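You operate a simulated robot arm through the tools that you are given. There is no shell and no other tool.

You run a simulated robot arm. Do the job below in one go: nothing can be reset, and whatever is moved stays where it is left.

TASK
Test both discs and put the softer one in the grey tray.
Fine: Both lie in the tester's nests; swing the arm aside before you lift one, and leave the other discs and the batch dial as they are.

The check looks at the end state, three seconds after you hand in, the way a careful person would. Anything else that was tipped, shoved, dropped, spilled or broken makes it a failure.

THE ROBOT
A 7-joint arm with a two-finger parallel gripper, fixed in place. Base frame: the origin is at the foot of the arm, x ahead of it, y to its left, z up; the work surface is at about z = 85. Readings come in cm, rad, newtons and seconds.
Its first joint turns from -2.601 to 2.601 rad. Payload 3.43 kg.
The TCP is the grasp point between the finger pads, 3 cm short of the fingertips. In the tool frame z runs along the fingers and y along their closing line. Largest opening 9.4 cm; finger width 2.8, thickness 1; the body of the gripper, 5 by 9.6 cm, starts 5.5 cm behind the TCP.
Orientation is that of the tool frame in the base frame, as a unit quaternion [x, y, z, w]. With the fingers straight down and closing along the base's y, the tool's x points along the base's -x, its y along +y and its z along -z.

THE INTERFACE
- The arm moves only by the tool play_rows. Its argument "steps" is a list of rows, each an object of numbers (a shift or turn left out is 0, a gripper value left out holds the last): "tx", "ty", "tz": the shift along the base's x, y, z in cm; "wx", "wy", "wz": the turn, a rotation vector about the base's x, y, z in rad; "fingers": the opening, from 0 (shut) to 1 (fully open). In form: [{"tx": .., "ty": .., "tz": .., "wx": .., "wy": .., "wz": .., "fingers": ..}, ...]. A call has 1 to 20 rows; each row is the pose to reach, as a shift and turn from the pose commanded when the call began. Each row takes 0.2 s and may step no farther than 5 cm and 0.15 rad from the row before; otherwise, or with a gripper value out of range, the whole call is refused. A pose out of reach is approached as far as the arm can. The call stops where the force on the tool passes 40 N (or 10 N more than at its start, if that is more) or the arm is blocked; 0.2 s more then pass. Each finger travels about 4.5 cm/s and halts on what it meets, pressing with about 26 N; the grip force reading is that of the motor and also rises with nothing between the fingers. The clock runs only during rows and for 0.2 s after the last one: add rows that repeat a pose to give the fingers time. It gives the time, the measured TCP pose, the force on the tool (base axes), the opening and the grip force at its end, in the units of the frame above (readings bear some noise), with the torque about the TCP (base axes, N m) and any sound that the robot's microphone picked up.
- Cameras (640 x 400 px; columns grow to the right, rows downward): "scene" is fixed at [21.99, -64.9, 143.53]; the picture's right is [-0.07, -1.00, 0.00], its down [-0.70, 0.05, -0.71] and it looks along [0.71, -0.05, -0.70] (base axes); focal length 301 px, centre (320, 200). "wrist" rides on the gripper at [7.6, 1.4, -10.2] in the tool frame; the picture's right is [-0.18, 0.98, 0.00], its down [-0.75, -0.14, -0.64] and it looks along [-0.63, -0.12, 0.77] (tool axes); focal length 243 px, centre (320, 200). There is no depth. A picture from a camera that has moved, and an enlarged one, comes with that camera's place and axes in the base frame and with its lens.
- camera(camera): a new picture of that camera. No time passes.
- inspect(camera, box): a new picture of the part [left, top, right, bottom] of that camera's present view, enlarged. No time passes.
- close_job(): hands the job in; it is judged then, once.

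Nothing tells you positions but the pictures and the camera data. Unless the task says otherwise, let go and move clear before handing in.

The tools are called after "Emit:" as a command line: name --argument value ..., lists and objects as JSON in quotes. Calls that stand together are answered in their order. play_rows: Moves the arm, as the interface text tells. Its arguments: {"type":"object","properties":{"steps":{"type":"array"}},"required":["steps"]} The other tools are called the same way: camera (camera) takes a picture; inspect (camera, box) takes an enlarged picture of a part of a camera's view; close_job () hands the job in.

At the start:

```text
time: 0.0
position: [79.65, -58.46, 116.17]
ee_rot: [0.0, 1.0, 0.0, 0.0]
contact_force: [0.8, 0.2, 0.2]
ft_torque: [0.0, -0.03, 0.0]
opening: 9.4
finger_force: 0.0
```

scene: 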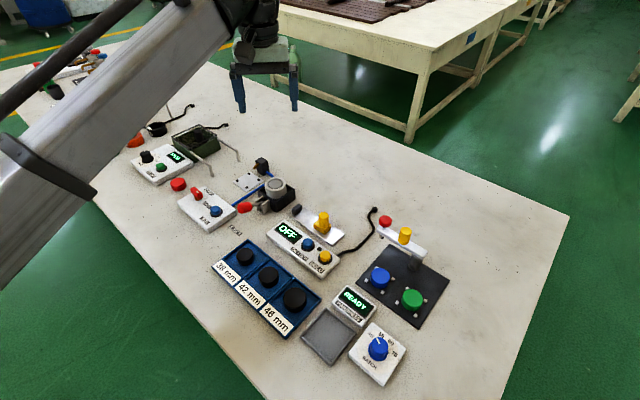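
wrist: 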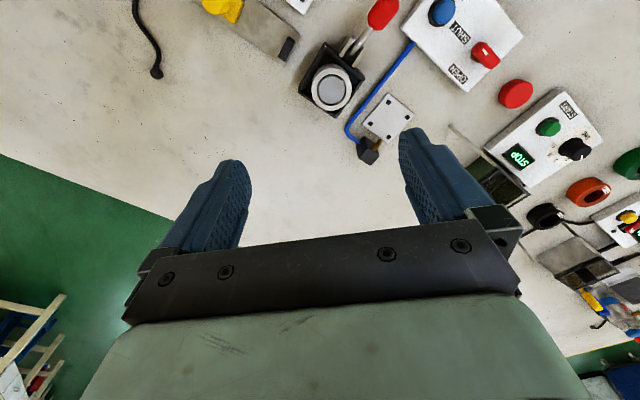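

The tester appears to be the dark plate with the blue and green discs and an arm (red/yellow), with a READY display, grey tray and batch dial nearby. I'll zoom in before moving anything.

Emit:
inspect --camera "scene" --box '[340, 200, 470, 330]'

Emit:
inspect --camera "scene" --box '[290, 280, 420, 390]'

Emit:
inspect --camera "scene" --box '[200, 180, 400, 340]'

```text
3.08 times, centred on (405, 265) of scene
camera zoom: at [21.99, -64.9, 143.53], right [-0.07, -1.0, 0.0], down [-0.7, 0.05, -0.71], along [0.71, -0.05, -0.7], focal length 927 px, centre (58, 0)
```

zoom: 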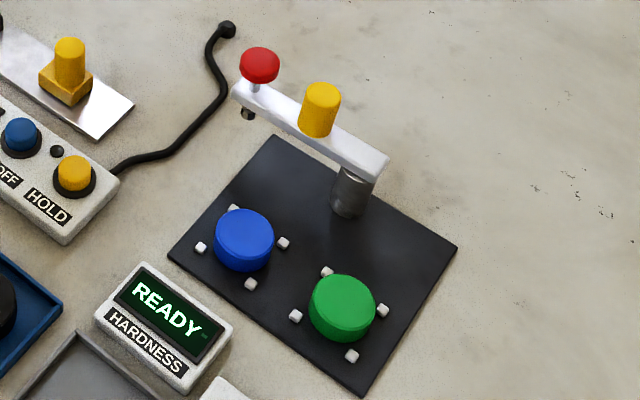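

```text
3.64 times, centred on (355, 335) of scene
camera zoom: at [21.99, -64.9, 143.53], right [-0.07, -1.0, 0.0], down [-0.7, 0.05, -0.71], along [0.71, -0.05, -0.7], focal length 1095 px, centre (193, -291)
```

zoom: 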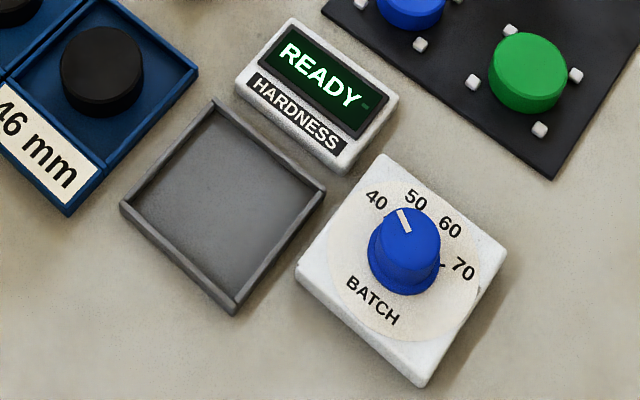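

```text
2.50 times, centred on (300, 260) of scene
camera zoom: at [21.99, -64.9, 143.53], right [-0.07, -1.0, 0.0], down [-0.7, 0.05, -0.71], along [0.71, -0.05, -0.7], focal length 753 px, centre (370, 50)
```

zoom: 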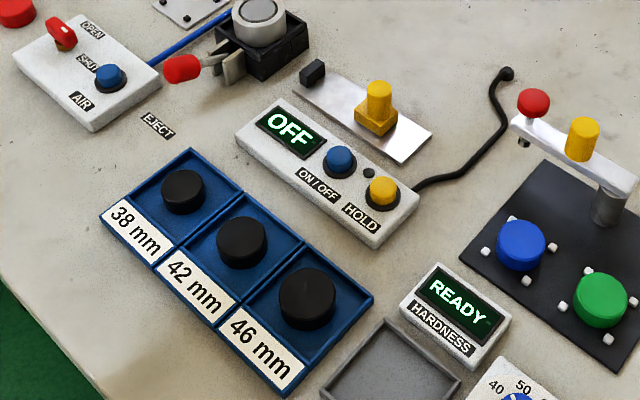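

The tester is the dark plate: blue disc at about (54.8,-80), green at about (49,-85), and a post at about (57,-88) carrying a swing arm with a yellow handle and a red plunger knob, now parked away from the discs. The display reads READY and the grey tray is at about (44,-68). I'll move to a viewpoint above the tester, turned to face it.

Emit:
play_rows --steps '[{"tx": -3.7, "ty": -1.4, "tz": 0.5, "wz": -0.12}, {"tx": -7.4, "ty": -2.8, "tz": 1, "wz": -0.24}, {"tx": -11.1, "ty": -4.2, "tz": 1.5, "wz": -0.36}, {"tx": -14.8, "ty": -5.6, "tz": 2, "wz": -0.48}, {"tx": -18.5, "ty": -7, "tz": 2, "wz": -0.6}, {"tx": -22.2, "ty": -8.4, "tz": 2, "wz": -0.72}, {"tx": -25.9, "ty": -9.8, "tz": 2, "wz": -0.84}, {"tx": -29.6, "ty": -11.2, "tz": 2, "wz": -0.95}, {"tx": -29.6, "ty": -11.2, "tz": 2, "wz": -0.95}]'

Emit:
camera --camera "wrist"

Emit:
camera --camera "scene"

```text
time: 1.4
position: [57.24, -66.84, 117.93]
ee_rot: [0.351, 0.936, -0.002, 0.003]
contact_force: [1.2, -1.9, -1.5]
ft_torque: [-0.07, 0.11, -0.07]
opening: 9.4
finger_force: 0.1
stopped in row 7: the force on the tool passed its limit at 50 N (the readings are from after the stop); the commanded pose is now the measured one
```

```text
taken
camera wrist: at [52.52, -60.84, 128.18], right [0.78, 0.62, 0.0], down [0.47, -0.6, 0.65], along [0.4, -0.51, -0.76], focal length 243 px, centre (320, 200)
```

wrist: 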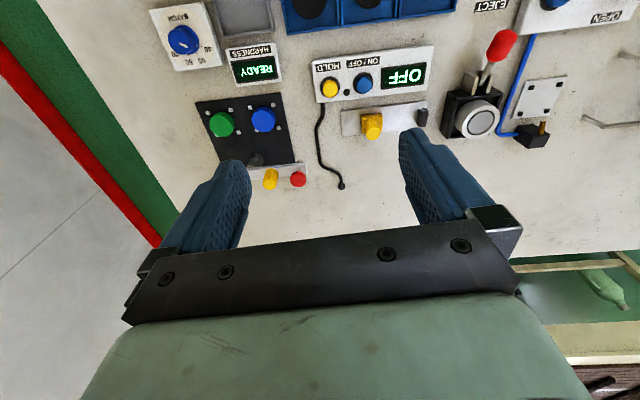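

```text
taken
```

scene: 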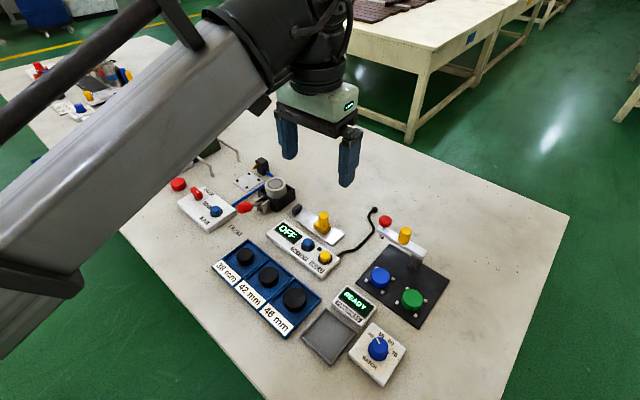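

The motion stopped on a force spike, apparently just the speed of the move since nothing is touching now; I'll go slower from here. Next I'll look closer at the tester from the wrist view.

Emit:
inspect --camera "wrist" --box '[180, 80, 320, 200]'

```text
3.33 times, centred on (250, 140) of wrist
camera zoom: at [52.52, -60.84, 128.18], right [0.78, 0.62, 0.0], down [0.47, -0.6, 0.65], along [0.4, -0.51, -0.76], focal length 809 px, centre (553, 400)
```

zoom: 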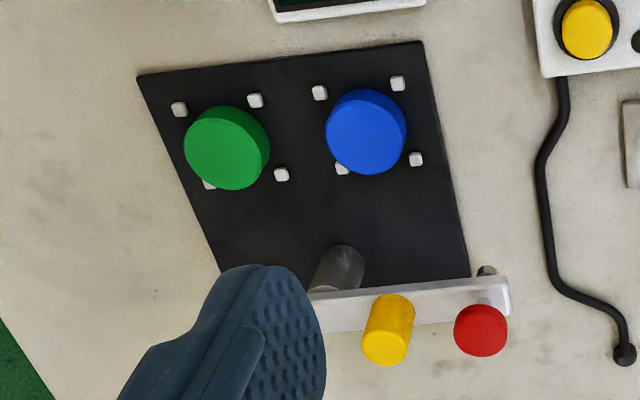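

Triangulating from both views: handle top at about (61.1,-85.5,95.3), red knob about (64.4,-82.1,94.3), post about (57.6,-88.3). The handle is near the edge of reach, so I'll creep out towards it at a safe height to find out how far the arm gets with the tool straight down.

Emit:
play_rows --steps '[{"ty": -0.7, "tz": -0.7, "wz": -0.015}, {"ty": -1.7, "tz": -1.7, "wz": -0.03}, {"ty": -2.7, "tz": -2.7, "wz": -0.05}, {"ty": -3.7, "tz": -3.7, "wz": -0.07}, {"ty": -4.7, "tz": -4.7, "wz": -0.09}, {"ty": -5.7, "tz": -5.7, "wz": -0.11}, {"ty": -6.7, "tz": -6.7, "wz": -0.13}, {"ty": -7.7, "tz": -7.7, "wz": -0.15}, {"ty": -8.7, "tz": -8.7, "wz": -0.17}, {"ty": -9.7, "tz": -9.7, "wz": -0.19}, {"ty": -10.7, "tz": -10.7, "wz": -0.21}, {"ty": -11.7, "tz": -11.7, "wz": -0.22}, {"ty": -12.4, "tz": -12.4, "wz": -0.232}, {"ty": -12.9, "tz": -13, "wz": -0.232}, {"ty": -12.9, "tz": -13, "wz": -0.232}]'

Emit:
camera --camera "wrist"

```text
time: 4.7
position: [57.22, -79.98, 104.97]
ee_rot: [0.458, 0.889, -0.002, 0.002]
contact_force: [0.3, 0.5, -0.6]
ft_torque: [0.03, -0.05, 0.0]
opening: 9.4
finger_force: 0.0
```

```text
taken
camera wrist: at [54.01, -72.82, 115.2], right [0.91, 0.42, 0.0], down [0.32, -0.69, 0.65], along [0.27, -0.59, -0.76], focal length 243 px, centre (320, 200)
```

wrist: 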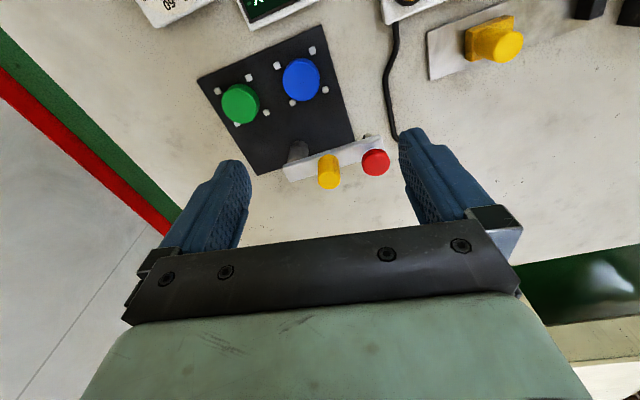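

Good closer view; no contact. I'll zoom for finer measurements and then test reach further outwards.

Emit:
inspect --camera "wrist" --box '[270, 110, 398, 190]'

Emit:
inspect --camera "wrist" --box '[200, 30, 360, 130]'

Emit:
play_rows --steps '[{"tx": 0.35, "ty": -0.5}, {"tx": 0.9, "ty": -1.3}, {"tx": 1.5, "ty": -2.1}, {"tx": 2.1, "ty": -2.9}, {"tx": 2.7, "ty": -3.7}, {"tx": 3.3, "ty": -4.5}, {"tx": 3.9, "ty": -5.5}, {"tx": 3.9, "ty": -5.5}]'

```text
5.00 times, centred on (334, 150) of wrist
camera zoom: at [54.01, -72.82, 115.2], right [0.91, 0.42, 0.0], down [0.32, -0.69, 0.65], along [0.27, -0.59, -0.76], focal length 1213 px, centre (250, 450)
```

zoom: 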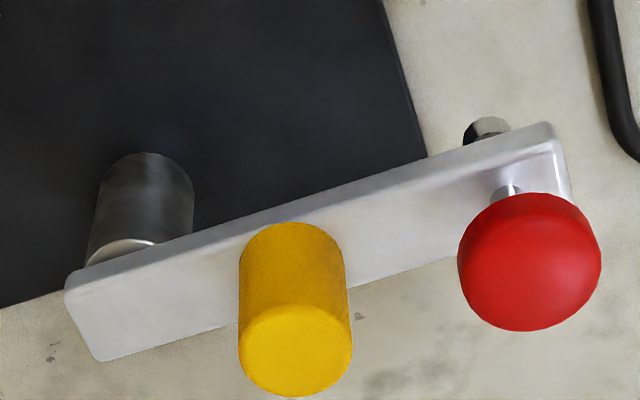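

```text
4.00 times, centred on (280, 80) of wrist
camera zoom: at [54.01, -72.82, 115.2], right [0.91, 0.42, 0.0], down [0.32, -0.69, 0.65], along [0.27, -0.59, -0.76], focal length 970 px, centre (480, 680)
```

zoom: 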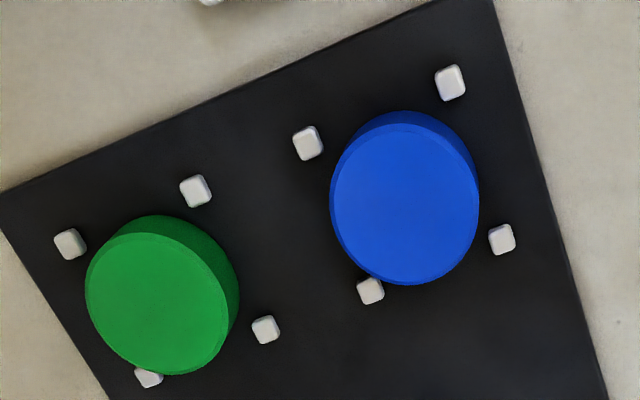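

```text
time: 6.5
position: [61.19, -85.38, 105.05]
ee_rot: [0.457, 0.89, -0.002, 0.002]
contact_force: [-0.1, 0.5, 0.8]
ft_torque: [-0.02, 0.0, 0.01]
opening: 9.41
finger_force: 0.0
```

The arm reaches over the handle straight down at z = 105. I'll turn the closing line to lie along the coming swing direction, half-close the fingers, and take a look before descending.

Emit:
play_rows --steps '[{"tx": -0.1, "ty": 0, "wz": -0.05, "fingers": 0.8}, {"tx": -0.2, "ty": 0, "wz": -0.13, "fingers": 0.4}, {"tx": -0.3, "ty": -0.1, "wz": -0.22, "fingers": 0.4}, {"tx": -0.3, "ty": -0.1, "wz": -0.31, "fingers": 0.4}, {"tx": -0.3, "ty": -0.1, "wz": -0.4, "fingers": 0.4}, {"tx": -0.3, "ty": -0.1, "wz": -0.49, "fingers": 0.4}, {"tx": -0.3, "ty": -0.1, "wz": -0.58, "fingers": 0.4}, {"tx": -0.3, "ty": -0.1, "wz": -0.66, "fingers": 0.4}, {"tx": -0.3, "ty": -0.1, "wz": -0.7, "fingers": 0.4}, {"tx": -0.3, "ty": -0.1, "wz": -0.7, "fingers": 0.4}]'

Emit:
camera --camera "wrist"

Emit:
camera --camera "scene"

```text
time: 8.7
position: [60.97, -85.55, 104.99]
ee_rot: [0.734, 0.679, -0.002, 0.0]
contact_force: [0.4, 0.0, 0.6]
ft_torque: [-0.02, 0.01, 0.0]
opening: 3.76
finger_force: 0.0
```

```text
taken
camera wrist: at [62.99, -77.95, 115.21], right [0.97, -0.26, 0.0], down [-0.2, -0.74, 0.65], along [-0.17, -0.62, -0.76], focal length 243 px, centre (320, 200)
```

wrist: 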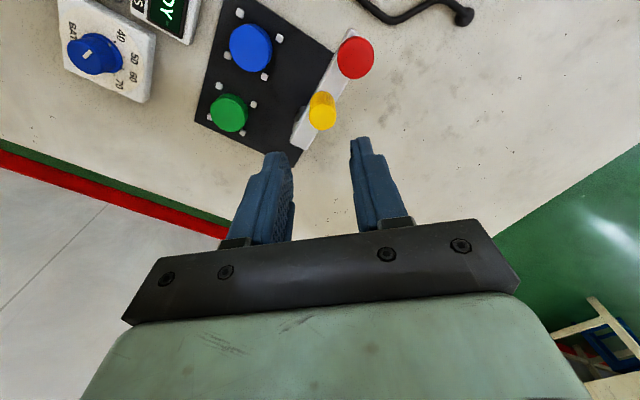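

```text
taken
```

scene: 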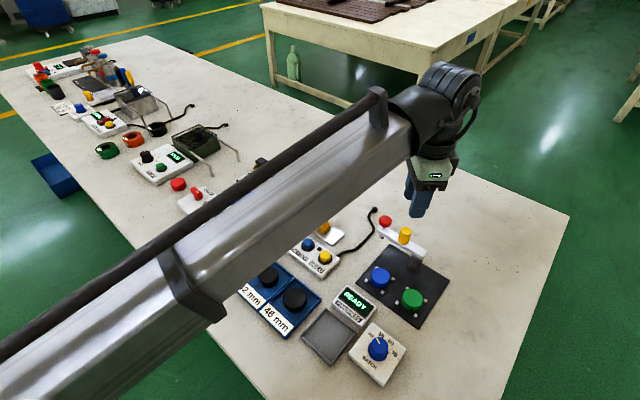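

The fingers are above the handle. I'll zoom once more to pin the handle position.

Emit:
inspect --camera "wrist" --box '[240, 20, 400, 160]'

```text
2.86 times, centred on (320, 90) of wrist
camera zoom: at [62.99, -77.95, 115.21], right [0.97, -0.26, 0.0], down [-0.2, -0.74, 0.65], along [-0.17, -0.62, -0.76], focal length 693 px, centre (320, 514)
```

zoom: 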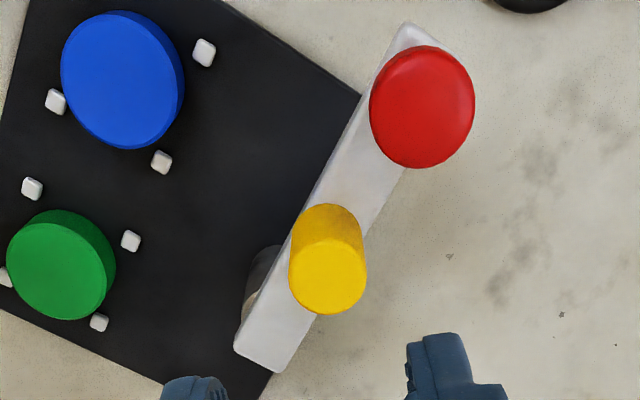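

Handle centre confirmed at about (61.0,-85.5), right under the TCP. I'll descend so the fingertips straddle the handle just above the swing arm.

Emit:
play_rows --steps '[{"tz": -0.6}, {"tz": -1.6}, {"tz": -2.6}, {"tz": -3.6}, {"tz": -4.6}, {"tz": -5.6}, {"tz": -6.4}, {"tz": -7.2}, {"tz": -7.8}, {"tz": -8.4}, {"tz": -8.8}, {"tz": -9.1}, {"tz": -9.1}]'

Emit:
camera --camera "wrist"

Emit:
inspect --camera "scene" --box '[340, 200, 470, 330]'

```text
time: 11.4
position: [60.94, -85.43, 95.79]
ee_rot: [0.734, 0.679, -0.002, 0.001]
contact_force: [-0.3, 0.2, 0.8]
ft_torque: [-0.01, 0.04, 0.0]
opening: 3.78
finger_force: 0.1
```

```text
taken
camera wrist: at [62.99, -77.93, 106.09], right [0.97, -0.26, 0.0], down [-0.2, -0.74, 0.65], along [-0.17, -0.62, -0.76], focal length 243 px, centre (320, 200)
```

wrist: 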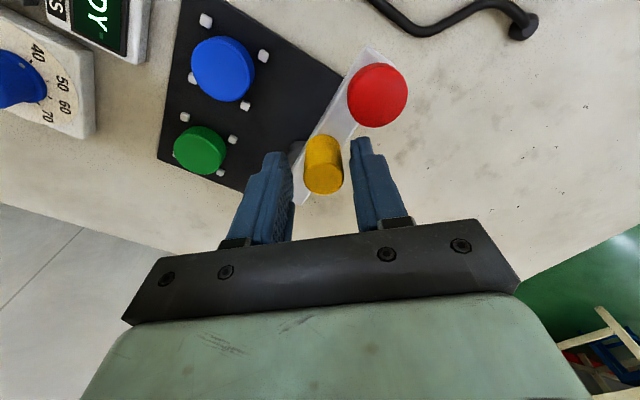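

```text
3.08 times, centred on (405, 265) of scene
camera zoom: at [21.99, -64.9, 143.53], right [-0.07, -1.0, 0.0], down [-0.7, 0.05, -0.71], along [0.71, -0.05, -0.7], focal length 927 px, centre (58, 0)
```

zoom: 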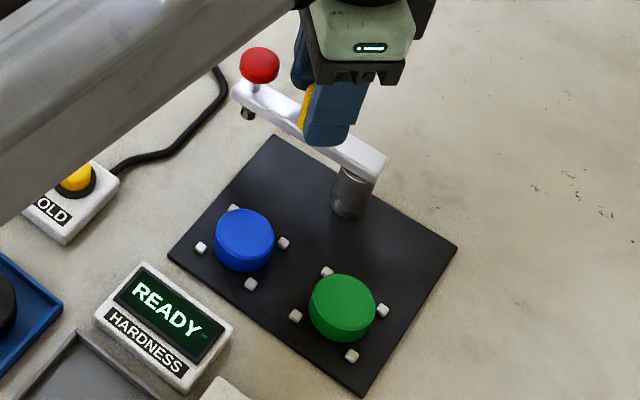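

The fingers straddle the yellow handle and are clear of the swing arm. I'll narrow them to a loose cage and start swinging about the post (about (58.0,-88.4)) toward the blue disc, halfway first.

Emit:
play_rows --steps '[{"fingers": 0.3}, {"fingers": 0.3}, {"fingers": 0.3}, {"tx": -0.35, "ty": 0.33}, {"tx": -0.7, "ty": 0.59}, {"tx": -1.07, "ty": 0.82}, {"tx": -1.47, "ty": 1.0}, {"tx": -1.89, "ty": 1.15}, {"tx": -1.89, "ty": 1.15}]'

Emit:
camera --camera "wrist"

Emit:
inspect --camera "scene" --box '[340, 200, 470, 330]'

```text
time: 13.4
position: [58.93, -84.38, 95.9]
ee_rot: [0.735, 0.679, -0.003, 0.001]
contact_force: [0.0, 0.5, -0.1]
ft_torque: [-0.02, -0.03, -0.01]
opening: 2.83
finger_force: 0.1
```

```text
taken
camera wrist: at [61.02, -76.83, 106.08], right [0.97, -0.26, 0.0], down [-0.2, -0.74, 0.65], along [-0.17, -0.62, -0.76], focal length 243 px, centre (320, 200)
```

wrist: 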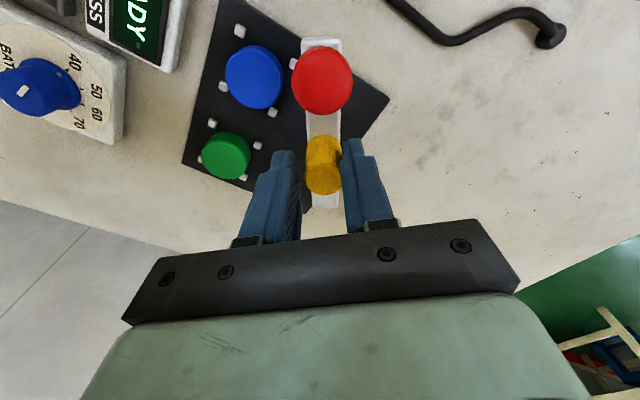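

```text
3.08 times, centred on (405, 265) of scene
camera zoom: at [21.99, -64.9, 143.53], right [-0.07, -1.0, 0.0], down [-0.7, 0.05, -0.71], along [0.71, -0.05, -0.7], focal length 927 px, centre (58, 0)
```

zoom: 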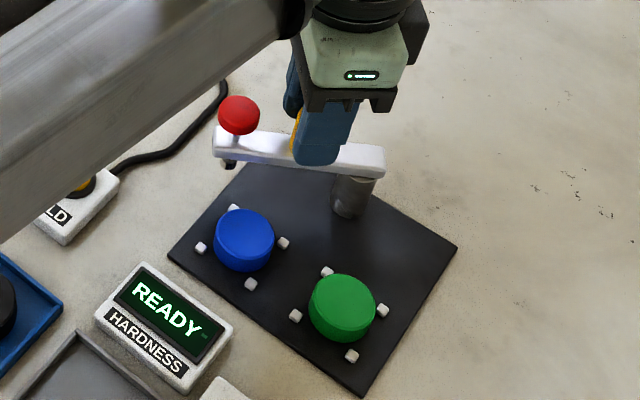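

The swing works with almost no force. I'll continue to over the blue disc.

Emit:
play_rows --steps '[{"tx": -0.43, "ty": 0.09}, {"tx": -0.86, "ty": 0.15}, {"tx": -1.3, "ty": 0.16}, {"tx": -1.74, "ty": 0.12}, {"tx": -2.17, "ty": 0.03}, {"tx": -2.59, "ty": -0.09}, {"tx": -2.59, "ty": -0.09}]'

Emit:
camera --camera "wrist"

Emit:
inspect --camera "scene" --box '[340, 200, 470, 330]'

Emit:
inspect --camera "wrist" --box '[220, 20, 380, 160]'

```text
time: 15.1
position: [56.43, -84.32, 95.81]
ee_rot: [0.734, 0.68, -0.003, 0.001]
contact_force: [2.0, -0.1, 0.1]
ft_torque: [0.03, -0.05, 0.04]
opening: 2.94
finger_force: 0.8
```

```text
taken
camera wrist: at [58.54, -76.86, 106.1], right [0.97, -0.26, 0.0], down [-0.2, -0.74, 0.65], along [-0.17, -0.62, -0.76], focal length 243 px, centre (320, 200)
```

wrist: 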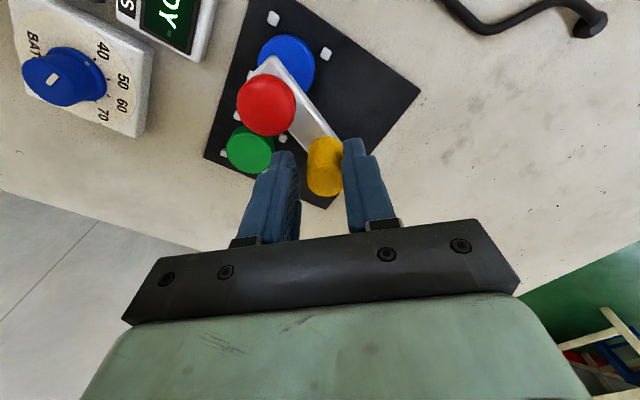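

```text
3.08 times, centred on (405, 265) of scene
camera zoom: at [21.99, -64.9, 143.53], right [-0.07, -1.0, 0.0], down [-0.7, 0.05, -0.71], along [0.71, -0.05, -0.7], focal length 927 px, centre (58, 0)
```

zoom: 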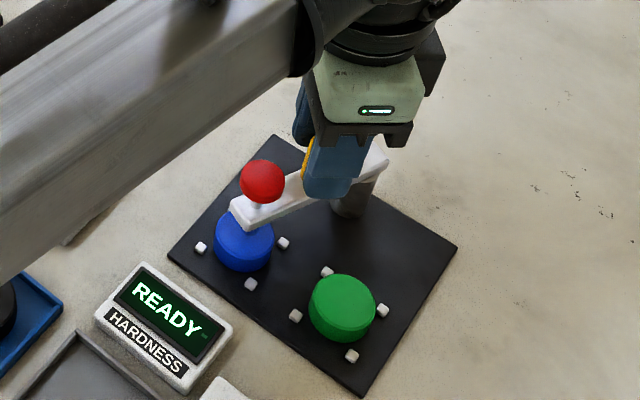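

```text
2.86 times, centred on (300, 90) of wrist
camera zoom: at [58.54, -76.86, 106.1], right [0.97, -0.26, 0.0], down [-0.2, -0.74, 0.65], along [-0.17, -0.62, -0.76], focal length 693 px, centre (377, 514)
```

zoom: 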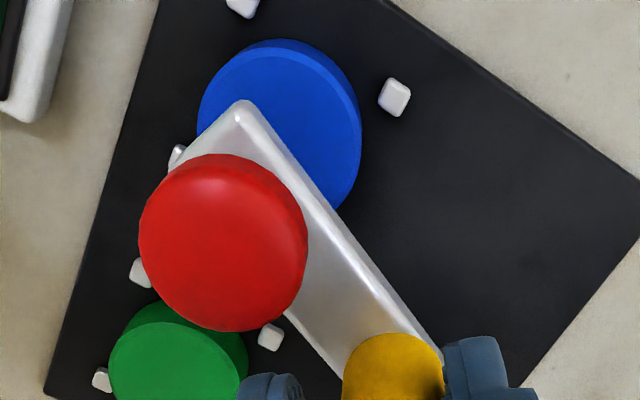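

The knob is now at about (55.0,-80.1), right over the blue disc. I'll let go of the handle, rise, close the fingers and move over the red knob.

Emit:
play_rows --steps '[{"fingers": 0.4}, {"fingers": 0.4}, {"tz": 0.6, "fingers": 0.4}, {"tz": 1.6, "fingers": 0.4}, {"tz": 2.8, "fingers": 0.4}, {"tz": 4.0, "fingers": 0.4}, {"tz": 5.0, "fingers": 0.2}, {"tx": -0.3, "ty": 0.9, "tz": 5.2, "fingers": 0}, {"tx": -0.6, "ty": 1.8, "tz": 5.2, "fingers": 0}, {"tx": -0.9, "ty": 2.7, "tz": 5.2, "fingers": 0}, {"tx": -1.2, "ty": 3.5, "tz": 5.2, "fingers": 0}, {"tx": -1.45, "ty": 4.2, "tz": 5.2, "fingers": 0}, {"tx": -1.45, "ty": 4.2, "tz": 5.2, "fingers": 0}]'

Emit:
camera --camera "wrist"

Emit:
inspect --camera "scene" --box '[340, 200, 470, 330]'

```text
time: 17.9
position: [54.9, -80.16, 101.04]
ee_rot: [0.734, 0.679, -0.003, 0.002]
contact_force: [0.2, 0.0, -0.4]
ft_torque: [0.0, 0.0, 0.0]
opening: 0.01
finger_force: 26.0
```

```text
taken
camera wrist: at [57.04, -72.68, 111.29], right [0.97, -0.26, 0.0], down [-0.2, -0.74, 0.65], along [-0.17, -0.62, -0.76], focal length 243 px, centre (320, 200)
```

wrist: 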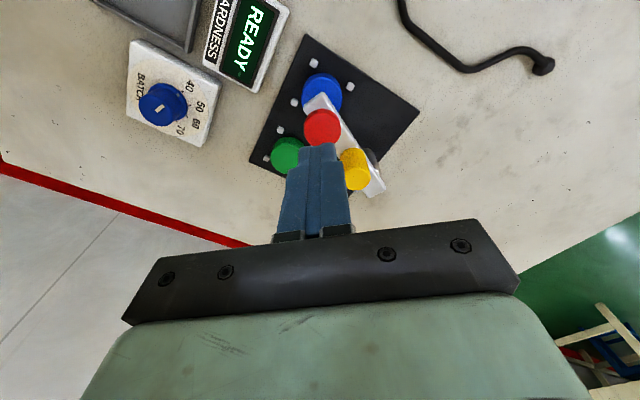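

```text
3.08 times, centred on (405, 265) of scene
camera zoom: at [21.99, -64.9, 143.53], right [-0.07, -1.0, 0.0], down [-0.7, 0.05, -0.71], along [0.71, -0.05, -0.7], focal length 927 px, centre (58, 0)
```

zoom: 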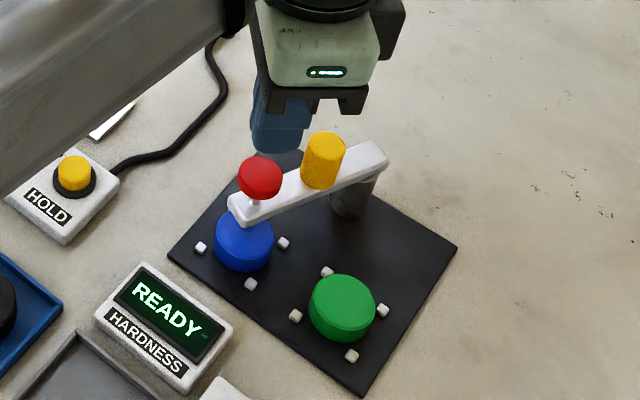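

The fingertips are just over the red knob and the gripper is clear of the handle. I'll lower gently and press in small steps, checking the display.

Emit:
play_rows --steps '[{"tx": 0.15, "tz": -0.6}, {"tx": 0.15, "tz": -1.5}, {"tx": 0.15, "tz": -2.4}, {"tx": 0.15, "tz": -3.0}, {"tx": 0.15, "tz": -3.4}, {"tx": 0.15, "tz": -3.6}, {"tx": 0.15, "tz": -3.8}, {"tx": 0.15, "tz": -4.0}, {"tx": 0.15, "tz": -4.2}, {"tx": 0.15, "tz": -4.2}]'

Emit:
inspect --camera "scene" --box '[340, 200, 470, 330]'

```text
time: 20.1
position: [55.02, -80.22, 96.91]
ee_rot: [0.734, 0.679, -0.003, 0.001]
contact_force: [0.0, -1.4, 2.4]
ft_torque: [0.0, -0.06, 0.01]
opening: 0.0
finger_force: 26.5
```

```text
3.08 times, centred on (405, 265) of scene
camera zoom: at [21.99, -64.9, 143.53], right [-0.07, -1.0, 0.0], down [-0.7, 0.05, -0.71], along [0.71, -0.05, -0.7], focal length 927 px, centre (58, 0)
```

zoom: 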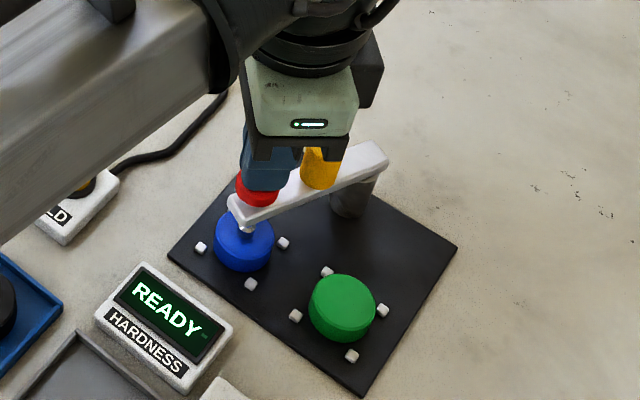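

Contact on the knob (2.4 N) and the probe is coming down; the display still says READY. Pressing further.

Emit:
play_rows --steps '[{"tz": -0.1}, {"tz": -0.2}, {"tz": -0.3}, {"tz": -0.4}, {"tz": -0.5}, {"tz": -0.6}, {"tz": -0.6}]'

Emit:
inspect --camera "scene" --box '[340, 200, 470, 330]'

```text
time: 21.3
position: [55.13, -80.14, 96.57]
ee_rot: [0.734, 0.679, -0.003, 0.003]
contact_force: [-1.5, 3.7, 16.4]
ft_torque: [0.3, 0.05, -0.04]
opening: 0.01
finger_force: 25.7
stopped in row 6: the force on the tool passed its limit at 42 N (the readings are from after the stop); the commanded pose is now the measured one
```

```text
3.08 times, centred on (405, 265) of scene
camera zoom: at [21.99, -64.9, 143.53], right [-0.07, -1.0, 0.0], down [-0.7, 0.05, -0.71], along [0.71, -0.05, -0.7], focal length 927 px, centre (58, 0)
```

zoom: 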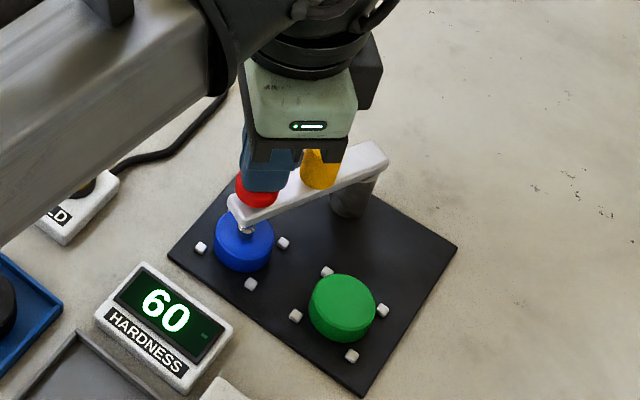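

The display now reads 60 for the blue disc. I'll check the display closely and that the reading is steady while I hold.

Emit:
play_rows --steps '[{"tz": 0}, {"tz": 0}, {"tz": 0}, {"tz": 0}]'

Emit:
inspect --camera "scene" --box '[330, 275, 390, 330]'

Emit:
inspect --camera "scene" --box '[370, 230, 420, 290]'

```text
time: 22.3
position: [55.13, -80.14, 96.73]
ee_rot: [0.734, 0.679, -0.003, 0.004]
contact_force: [-2.2, 4.8, 25.3]
ft_torque: [0.41, 0.04, -0.06]
opening: 0.0
finger_force: 25.7
```

```text
7.27 times, centred on (360, 302) of scene
camera zoom: at [21.99, -64.9, 143.53], right [-0.07, -1.0, 0.0], down [-0.7, 0.05, -0.71], along [0.71, -0.05, -0.7], focal length 2191 px, centre (29, -546)
```

zoom: 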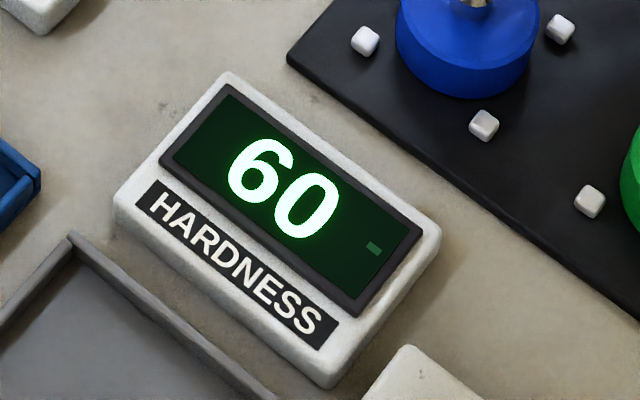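

```text
6.67 times, centred on (395, 260) of scene
camera zoom: at [21.99, -64.9, 143.53], right [-0.07, -1.0, 0.0], down [-0.7, 0.05, -0.71], along [0.71, -0.05, -0.7], focal length 2008 px, centre (-180, -200)
```

zoom: 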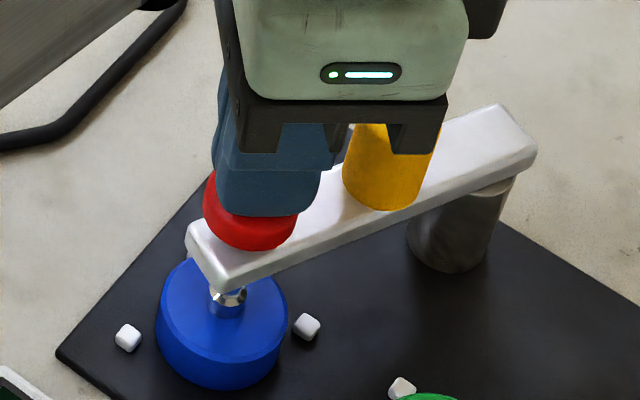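

Blue reads a steady 60. I'll now lift off, turn the gripper for the next swing direction, and go back over the yellow handle at about (56.6,-84.35).

Emit:
play_rows --steps '[{"tz": 0.5}, {"tz": 1.3}, {"tz": 2.3}, {"tz": 3.5}, {"tz": 4.7}, {"tz": 5.3, "wz": 0.08}, {"tx": 0.2, "ty": -0.5, "tz": 5.3, "wz": 0.16, "fingers": 0.4}, {"tx": 0.5, "ty": -1.3, "tz": 5.3, "wz": 0.25, "fingers": 0.4}, {"tx": 0.8, "ty": -2.1, "tz": 5.3, "wz": 0.34, "fingers": 0.4}, {"tx": 1.0, "ty": -2.9, "tz": 5.3, "wz": 0.43, "fingers": 0.4}, {"tx": 1.3, "ty": -3.7, "tz": 5.3, "wz": 0.52, "fingers": 0.4}, {"tx": 1.47, "ty": -4.2, "tz": 5.3, "wz": 0.61, "fingers": 0.4}, {"tx": 1.47, "ty": -4.2, "tz": 5.3, "wz": 0.7, "fingers": 0.4}, {"tx": 1.47, "ty": -4.2, "tz": 5.3, "wz": 0.78, "fingers": 0.4}, {"tx": 1.47, "ty": -4.2, "tz": 5.3, "wz": 0.82, "fingers": 0.4}, {"tx": 1.47, "ty": -4.2, "tz": 5.3, "wz": 0.82, "fingers": 0.4}]'

Emit:
camera --camera "wrist"

Emit:
inspect --camera "scene" --box '[340, 200, 470, 330]'

Emit:
inspect --camera "wrist" --box '[220, 60, 420, 200]'

```text
time: 25.7
position: [56.65, -84.4, 101.89]
ee_rot: [0.402, 0.916, -0.001, 0.004]
contact_force: [0.4, 1.1, 0.4]
ft_torque: [0.0, 0.0, -0.02]
opening: 3.77
finger_force: 0.1
```

```text
taken
camera wrist: at [52.56, -77.88, 112.05], right [0.85, 0.53, 0.0], down [0.4, -0.65, 0.65], along [0.34, -0.55, -0.76], focal length 243 px, centre (320, 200)
```

wrist: 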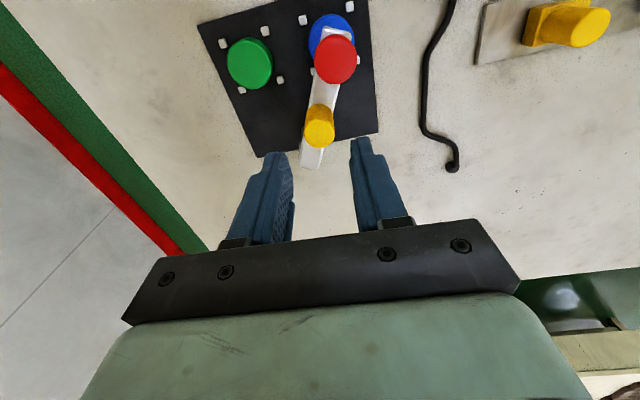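

```text
3.08 times, centred on (405, 265) of scene
camera zoom: at [21.99, -64.9, 143.53], right [-0.07, -1.0, 0.0], down [-0.7, 0.05, -0.71], along [0.71, -0.05, -0.7], focal length 927 px, centre (58, 0)
```

zoom: 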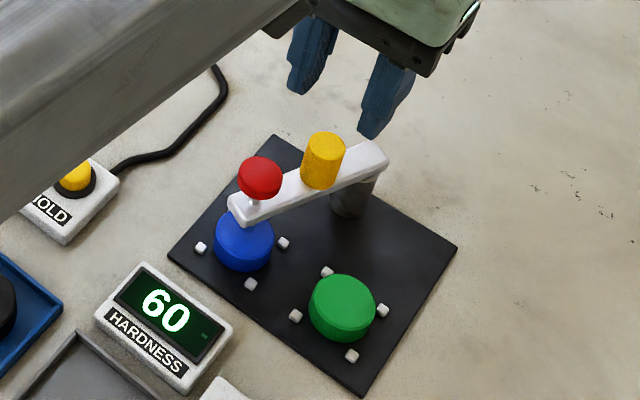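

```text
2.86 times, centred on (320, 130) of wrist
camera zoom: at [52.56, -77.88, 112.05], right [0.85, 0.53, 0.0], down [0.4, -0.65, 0.65], along [0.34, -0.55, -0.76], focal length 693 px, centre (320, 400)
```

zoom: 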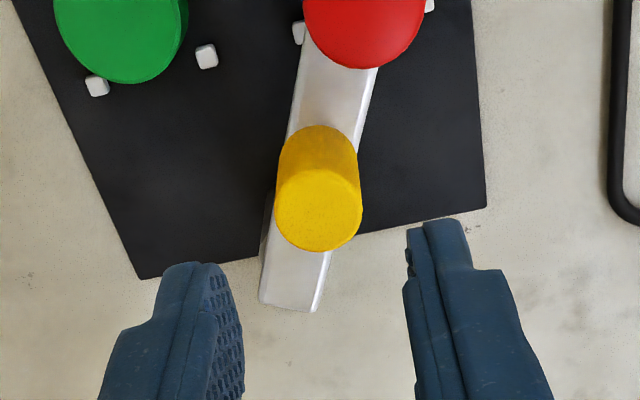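

Handle confirmed at (56.6,-84.5), centred between the fingers. Descending to cage it, then swinging it on to the green disc.

Emit:
play_rows --steps '[{"tz": -0.6}, {"tz": -1.6}, {"tz": -2.6}, {"tz": -3.6}, {"tz": -4.5}, {"tz": -5.2}, {"tz": -5.8}, {"tz": -6.1}, {"tz": -6.1, "fingers": 0.3}, {"tz": -6.1, "fingers": 0.3}, {"tz": -6.1, "fingers": 0.3}, {"tx": -0.4, "ty": -0.17, "tz": -6.1}, {"tx": -0.79, "ty": -0.39, "tz": -6.1}, {"tx": -1.15, "ty": -0.64, "tz": -6.1}, {"tx": -1.48, "ty": -0.93, "tz": -6.1}, {"tx": -1.78, "ty": -1.25, "tz": -6.1}, {"tx": -2.05, "ty": -1.6, "tz": -6.1}, {"tx": -2.27, "ty": -1.97, "tz": -6.1}, {"tx": -2.46, "ty": -2.37, "tz": -6.1}, {"tx": -2.46, "ty": -2.37, "tz": -6.1}]'

Emit:
camera --camera "wrist"

Emit:
inspect --camera "scene" --box '[340, 200, 470, 330]'

```text
time: 29.9
position: [54.13, -86.86, 95.73]
ee_rot: [0.403, 0.915, -0.002, 0.003]
contact_force: [0.1, 0.1, 0.2]
ft_torque: [0.02, 0.05, 0.04]
opening: 2.81
finger_force: 0.1
```

```text
taken
camera wrist: at [50.01, -80.22, 105.95], right [0.85, 0.53, 0.0], down [0.4, -0.65, 0.65], along [0.34, -0.55, -0.76], focal length 243 px, centre (320, 200)
```

wrist: 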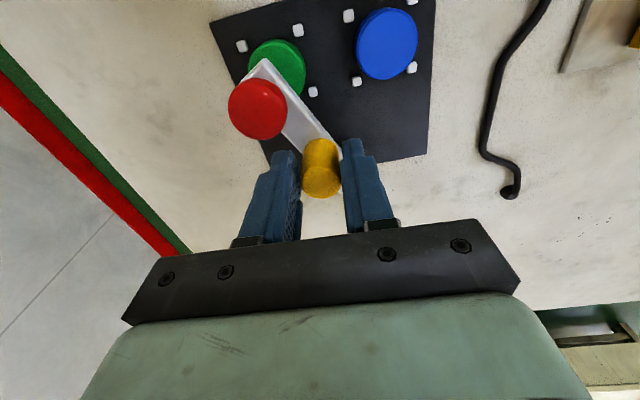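

```text
3.08 times, centred on (405, 265) of scene
camera zoom: at [21.99, -64.9, 143.53], right [-0.07, -1.0, 0.0], down [-0.7, 0.05, -0.71], along [0.71, -0.05, -0.7], focal length 927 px, centre (58, 0)
```

zoom: 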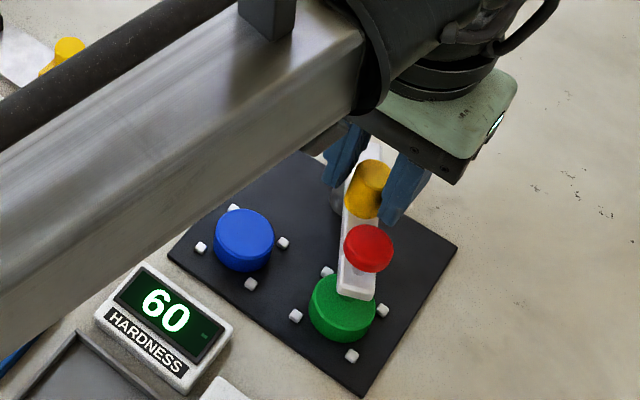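

The arm now sits over the green disc, knob at about (49.8,-85.4). Releasing the handle, rising, closing, and moving over the knob.

Emit:
play_rows --steps '[{"fingers": 0.4}, {"fingers": 0.4}, {"tz": 0.6, "fingers": 0.4}, {"tz": 1.6, "fingers": 0.4}, {"tz": 2.8, "fingers": 0.4}, {"tz": 4.0, "fingers": 0.4}, {"tz": 5.0, "fingers": 0.2}, {"tx": -0.8, "ty": 0.25, "tz": 5.3, "fingers": 0}, {"tx": -1.7, "ty": 0.55, "tz": 5.3, "fingers": 0}, {"tx": -2.6, "ty": 0.85, "tz": 5.3, "fingers": 0}, {"tx": -3.5, "ty": 1.15, "tz": 5.3, "fingers": 0}, {"tx": -4.2, "ty": 1.4, "tz": 5.3, "fingers": 0}, {"tx": -4.4, "ty": 1.45, "tz": 5.3, "fingers": 0}, {"tx": -4.4, "ty": 1.45, "tz": 5.3, "fingers": 0}]'

Emit:
camera --camera "wrist"

Emit:
inspect --camera "scene" --box '[340, 200, 470, 330]'

```text
time: 32.9
position: [49.77, -85.52, 101.09]
ee_rot: [0.403, 0.915, -0.002, 0.003]
contact_force: [-0.3, -0.6, -0.4]
ft_torque: [-0.01, 0.01, -0.01]
opening: 0.0
finger_force: 26.1
```

```text
taken
camera wrist: at [45.66, -78.74, 111.25], right [0.85, 0.53, 0.0], down [0.4, -0.65, 0.65], along [0.34, -0.55, -0.76], focal length 243 px, centre (320, 200)
```

wrist: 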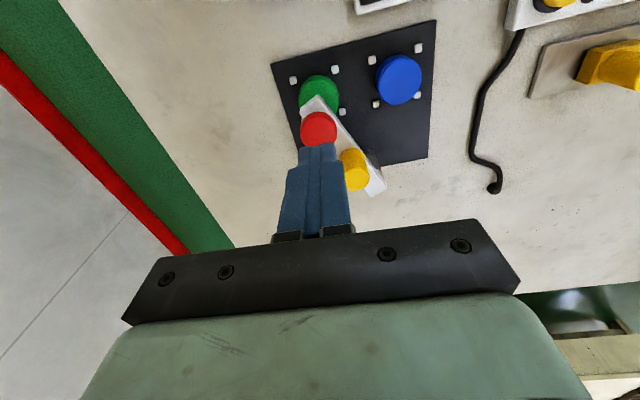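

```text
3.08 times, centred on (405, 265) of scene
camera zoom: at [21.99, -64.9, 143.53], right [-0.07, -1.0, 0.0], down [-0.7, 0.05, -0.71], along [0.71, -0.05, -0.7], focal length 927 px, centre (58, 0)
```

zoom: 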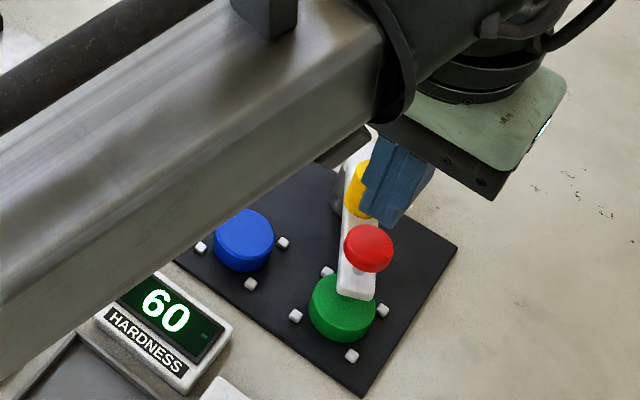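

Fingertips are over the knob. Lowering and pressing, as with the blue disc.

Emit:
play_rows --steps '[{"tx": -0.05, "ty": 0.2, "tz": -0.6}, {"tx": -0.05, "ty": 0.2, "tz": -1.5}, {"tx": -0.05, "ty": 0.2, "tz": -2.4}, {"tx": -0.05, "ty": 0.2, "tz": -3.0}, {"tx": -0.05, "ty": 0.2, "tz": -3.4}, {"tx": -0.05, "ty": 0.2, "tz": -3.7}, {"tx": -0.05, "ty": 0.2, "tz": -4.0}, {"tx": -0.05, "ty": 0.2, "tz": -4.2}, {"tx": -0.05, "ty": 0.2, "tz": -4.3}, {"tx": -0.05, "ty": 0.2, "tz": -4.4}, {"tx": -0.05, "ty": 0.2, "tz": -4.5}, {"tx": -0.05, "ty": 0.2, "tz": -4.6}, {"tx": -0.05, "ty": 0.2, "tz": -4.7}, {"tx": -0.05, "ty": 0.2, "tz": -4.8}, {"tx": -0.05, "ty": 0.2, "tz": -4.8}]'

Emit:
inspect --camera "scene" --box '[340, 200, 470, 330]'

```text
time: 35.8
position: [49.75, -85.15, 96.87]
ee_rot: [0.403, 0.915, -0.003, 0.005]
contact_force: [-1.9, 3.3, 17.3]
ft_torque: [0.21, 0.22, 0.09]
opening: 0.0
finger_force: 25.9
stopped in row 14: the force on the tool passed its limit at 42 N (the readings are from after the stop); the commanded pose is now the measured one
```

```text
3.08 times, centred on (405, 265) of scene
camera zoom: at [21.99, -64.9, 143.53], right [-0.07, -1.0, 0.0], down [-0.7, 0.05, -0.71], along [0.71, -0.05, -0.7], focal length 927 px, centre (58, 0)
```

zoom: 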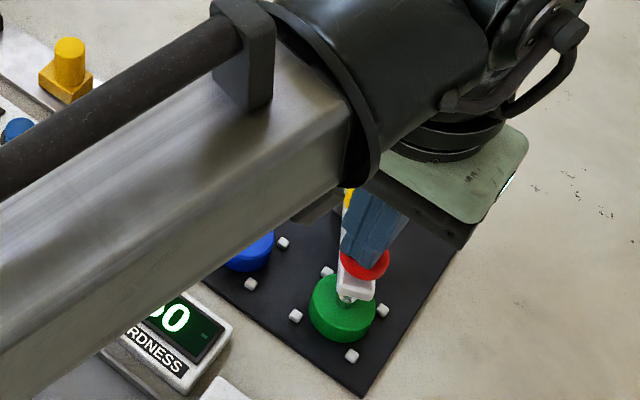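

The display is hidden behind the robot arm in this view, so I'll check the wrist view.

Emit:
camera --camera "wrist"

Emit:
inspect --camera "scene" --box '[340, 275, 400, 330]'

```text
taken
camera wrist: at [45.59, -78.53, 106.91], right [0.85, 0.53, 0.0], down [0.4, -0.65, 0.65], along [0.34, -0.55, -0.76], focal length 243 px, centre (320, 200)
```

wrist: 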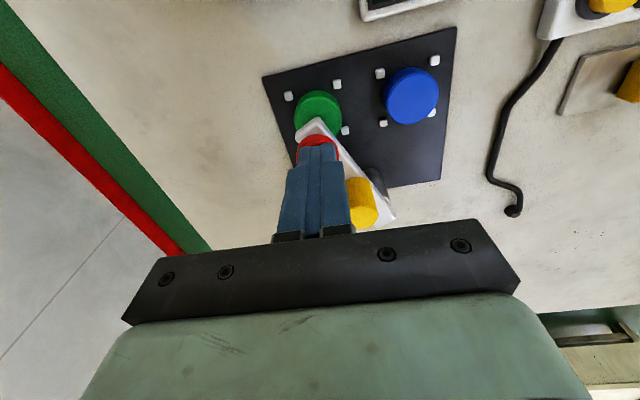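

```text
7.27 times, centred on (370, 302) of scene
camera zoom: at [21.99, -64.9, 143.53], right [-0.07, -1.0, 0.0], down [-0.7, 0.05, -0.71], along [0.71, -0.05, -0.7], focal length 2191 px, centre (-44, -546)
```

zoom: 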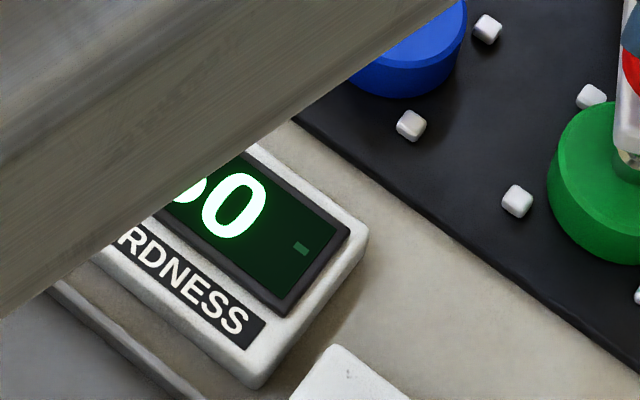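

Only the last digit shows; the reading persisted after the earlier press, so I'll hold briefly, then lift off and read the display.

Emit:
play_rows --steps '[{"tz": -0.05}, {"tz": -0.05}, {"tz": -0.05}, {"tz": -0.05}, {"tz": 0.4}, {"tz": 1.2}, {"tz": 2.2}, {"tz": 3.4}, {"tz": 4.6}, {"tz": 5.0}, {"tz": 5.0}]'

Emit:
inspect --camera "scene" --box '[330, 275, 390, 330]'

Emit:
camera --camera "scene"

```text
time: 38.2
position: [49.82, -85.34, 101.54]
ee_rot: [0.402, 0.916, -0.002, 0.005]
contact_force: [0.7, 0.2, 0.5]
ft_torque: [-0.03, -0.05, 0.02]
opening: 0.0
finger_force: 26.2
```

```text
7.27 times, centred on (360, 302) of scene
camera zoom: at [21.99, -64.9, 143.53], right [-0.07, -1.0, 0.0], down [-0.7, 0.05, -0.71], along [0.71, -0.05, -0.7], focal length 2191 px, centre (29, -546)
```

zoom: 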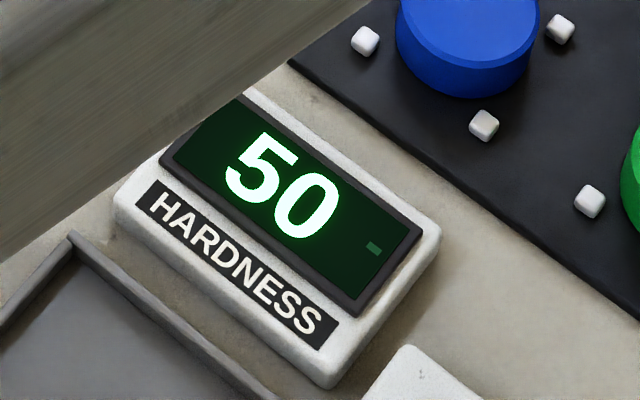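

```text
taken
```

scene: 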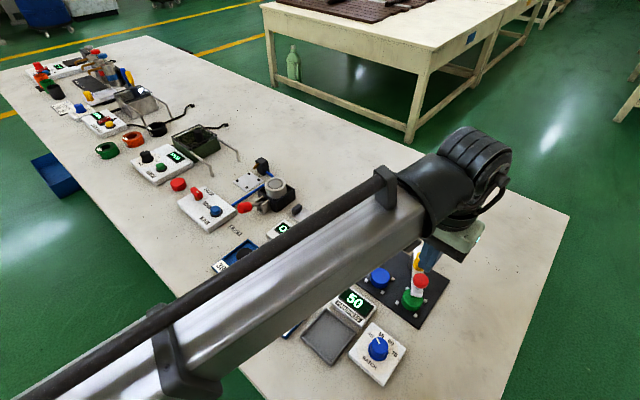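

Green reads 50 and blue 60, so the green disc is the softer one. Now I'll go back to the handle (about (54.05,-86.95)) to swing the arm aside to its parking spot.

Emit:
play_rows --steps '[{"tx": 0.5, "ty": -0.2, "tz": 0.2, "fingers": 0.4}, {"tx": 1.3, "ty": -0.5, "tz": 0.3, "fingers": 0.4}, {"tx": 2.2, "ty": -0.85, "tz": 0.4, "fingers": 0.4}, {"tx": 3.1, "ty": -1.2, "tz": 0.4, "fingers": 0.4}, {"tx": 3.9, "ty": -1.5, "tz": 0.4, "fingers": 0.4}, {"tx": 4.25, "ty": -1.6, "tz": 0.4, "fingers": 0.4}, {"tx": 4.25, "ty": -1.6, "tz": 0.4, "fingers": 0.4}]'

Emit:
inspect --camera "wrist" --box '[220, 60, 420, 200]'

```text
time: 39.8
position: [54.07, -86.83, 102.03]
ee_rot: [0.403, 0.915, -0.003, 0.004]
contact_force: [-0.3, 0.0, 1.0]
ft_torque: [-0.01, 0.01, -0.01]
opening: 3.75
finger_force: 0.0
```

```text
2.86 times, centred on (320, 130) of wrist
camera zoom: at [49.91, -80.21, 112.1], right [0.85, 0.53, 0.0], down [0.4, -0.65, 0.65], along [0.34, -0.55, -0.76], focal length 693 px, centre (320, 400)
```

zoom: 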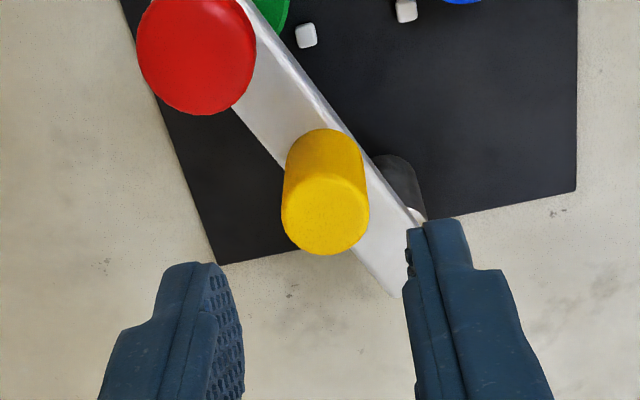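

The handle is centred at (54.2,-86.9). Descending, caging it and swinging back.

Emit:
play_rows --steps '[{"tz": -0.6}, {"tz": -1.6}, {"tz": -2.6}, {"tz": -3.6}, {"tz": -4.5}, {"tz": -5.3}, {"tz": -5.9}, {"tz": -6.2}, {"tz": -6.2, "fingers": 0.3}, {"tz": -6.2, "fingers": 0.3}, {"tz": -6.2, "fingers": 0.3}, {"tx": 0.24, "ty": 0.54, "tz": -6.2}, {"tx": 0.46, "ty": 0.91, "tz": -6.2}, {"tx": 0.73, "ty": 1.26, "tz": -6.2}, {"tx": 1.03, "ty": 1.58, "tz": -6.2}, {"tx": 1.36, "ty": 1.87, "tz": -6.2}, {"tx": 1.72, "ty": 2.13, "tz": -6.2}, {"tx": 2.11, "ty": 2.34, "tz": -6.2}, {"tx": 2.51, "ty": 2.51, "tz": -6.2}, {"tx": 2.51, "ty": 2.51, "tz": -6.2}]'

Emit:
camera --camera "wrist"

```text
time: 44.0
position: [56.55, -84.49, 95.82]
ee_rot: [0.403, 0.915, -0.004, 0.004]
contact_force: [0.6, 0.3, 1.4]
ft_torque: [0.02, -0.03, 0.01]
opening: 2.83
finger_force: 0.1
```

```text
taken
camera wrist: at [52.45, -77.74, 105.93], right [0.85, 0.53, 0.0], down [0.4, -0.65, 0.65], along [0.34, -0.55, -0.76], focal length 243 px, centre (320, 200)
```

wrist: 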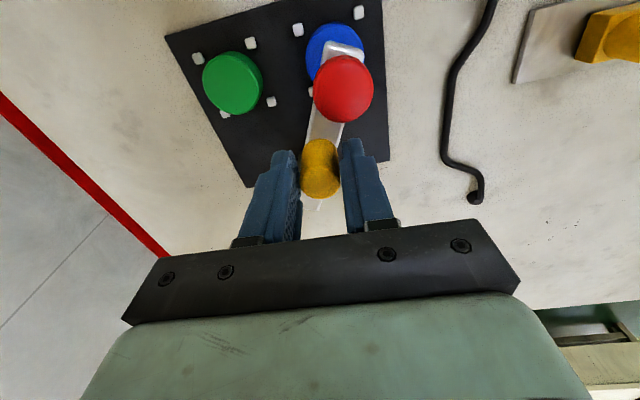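

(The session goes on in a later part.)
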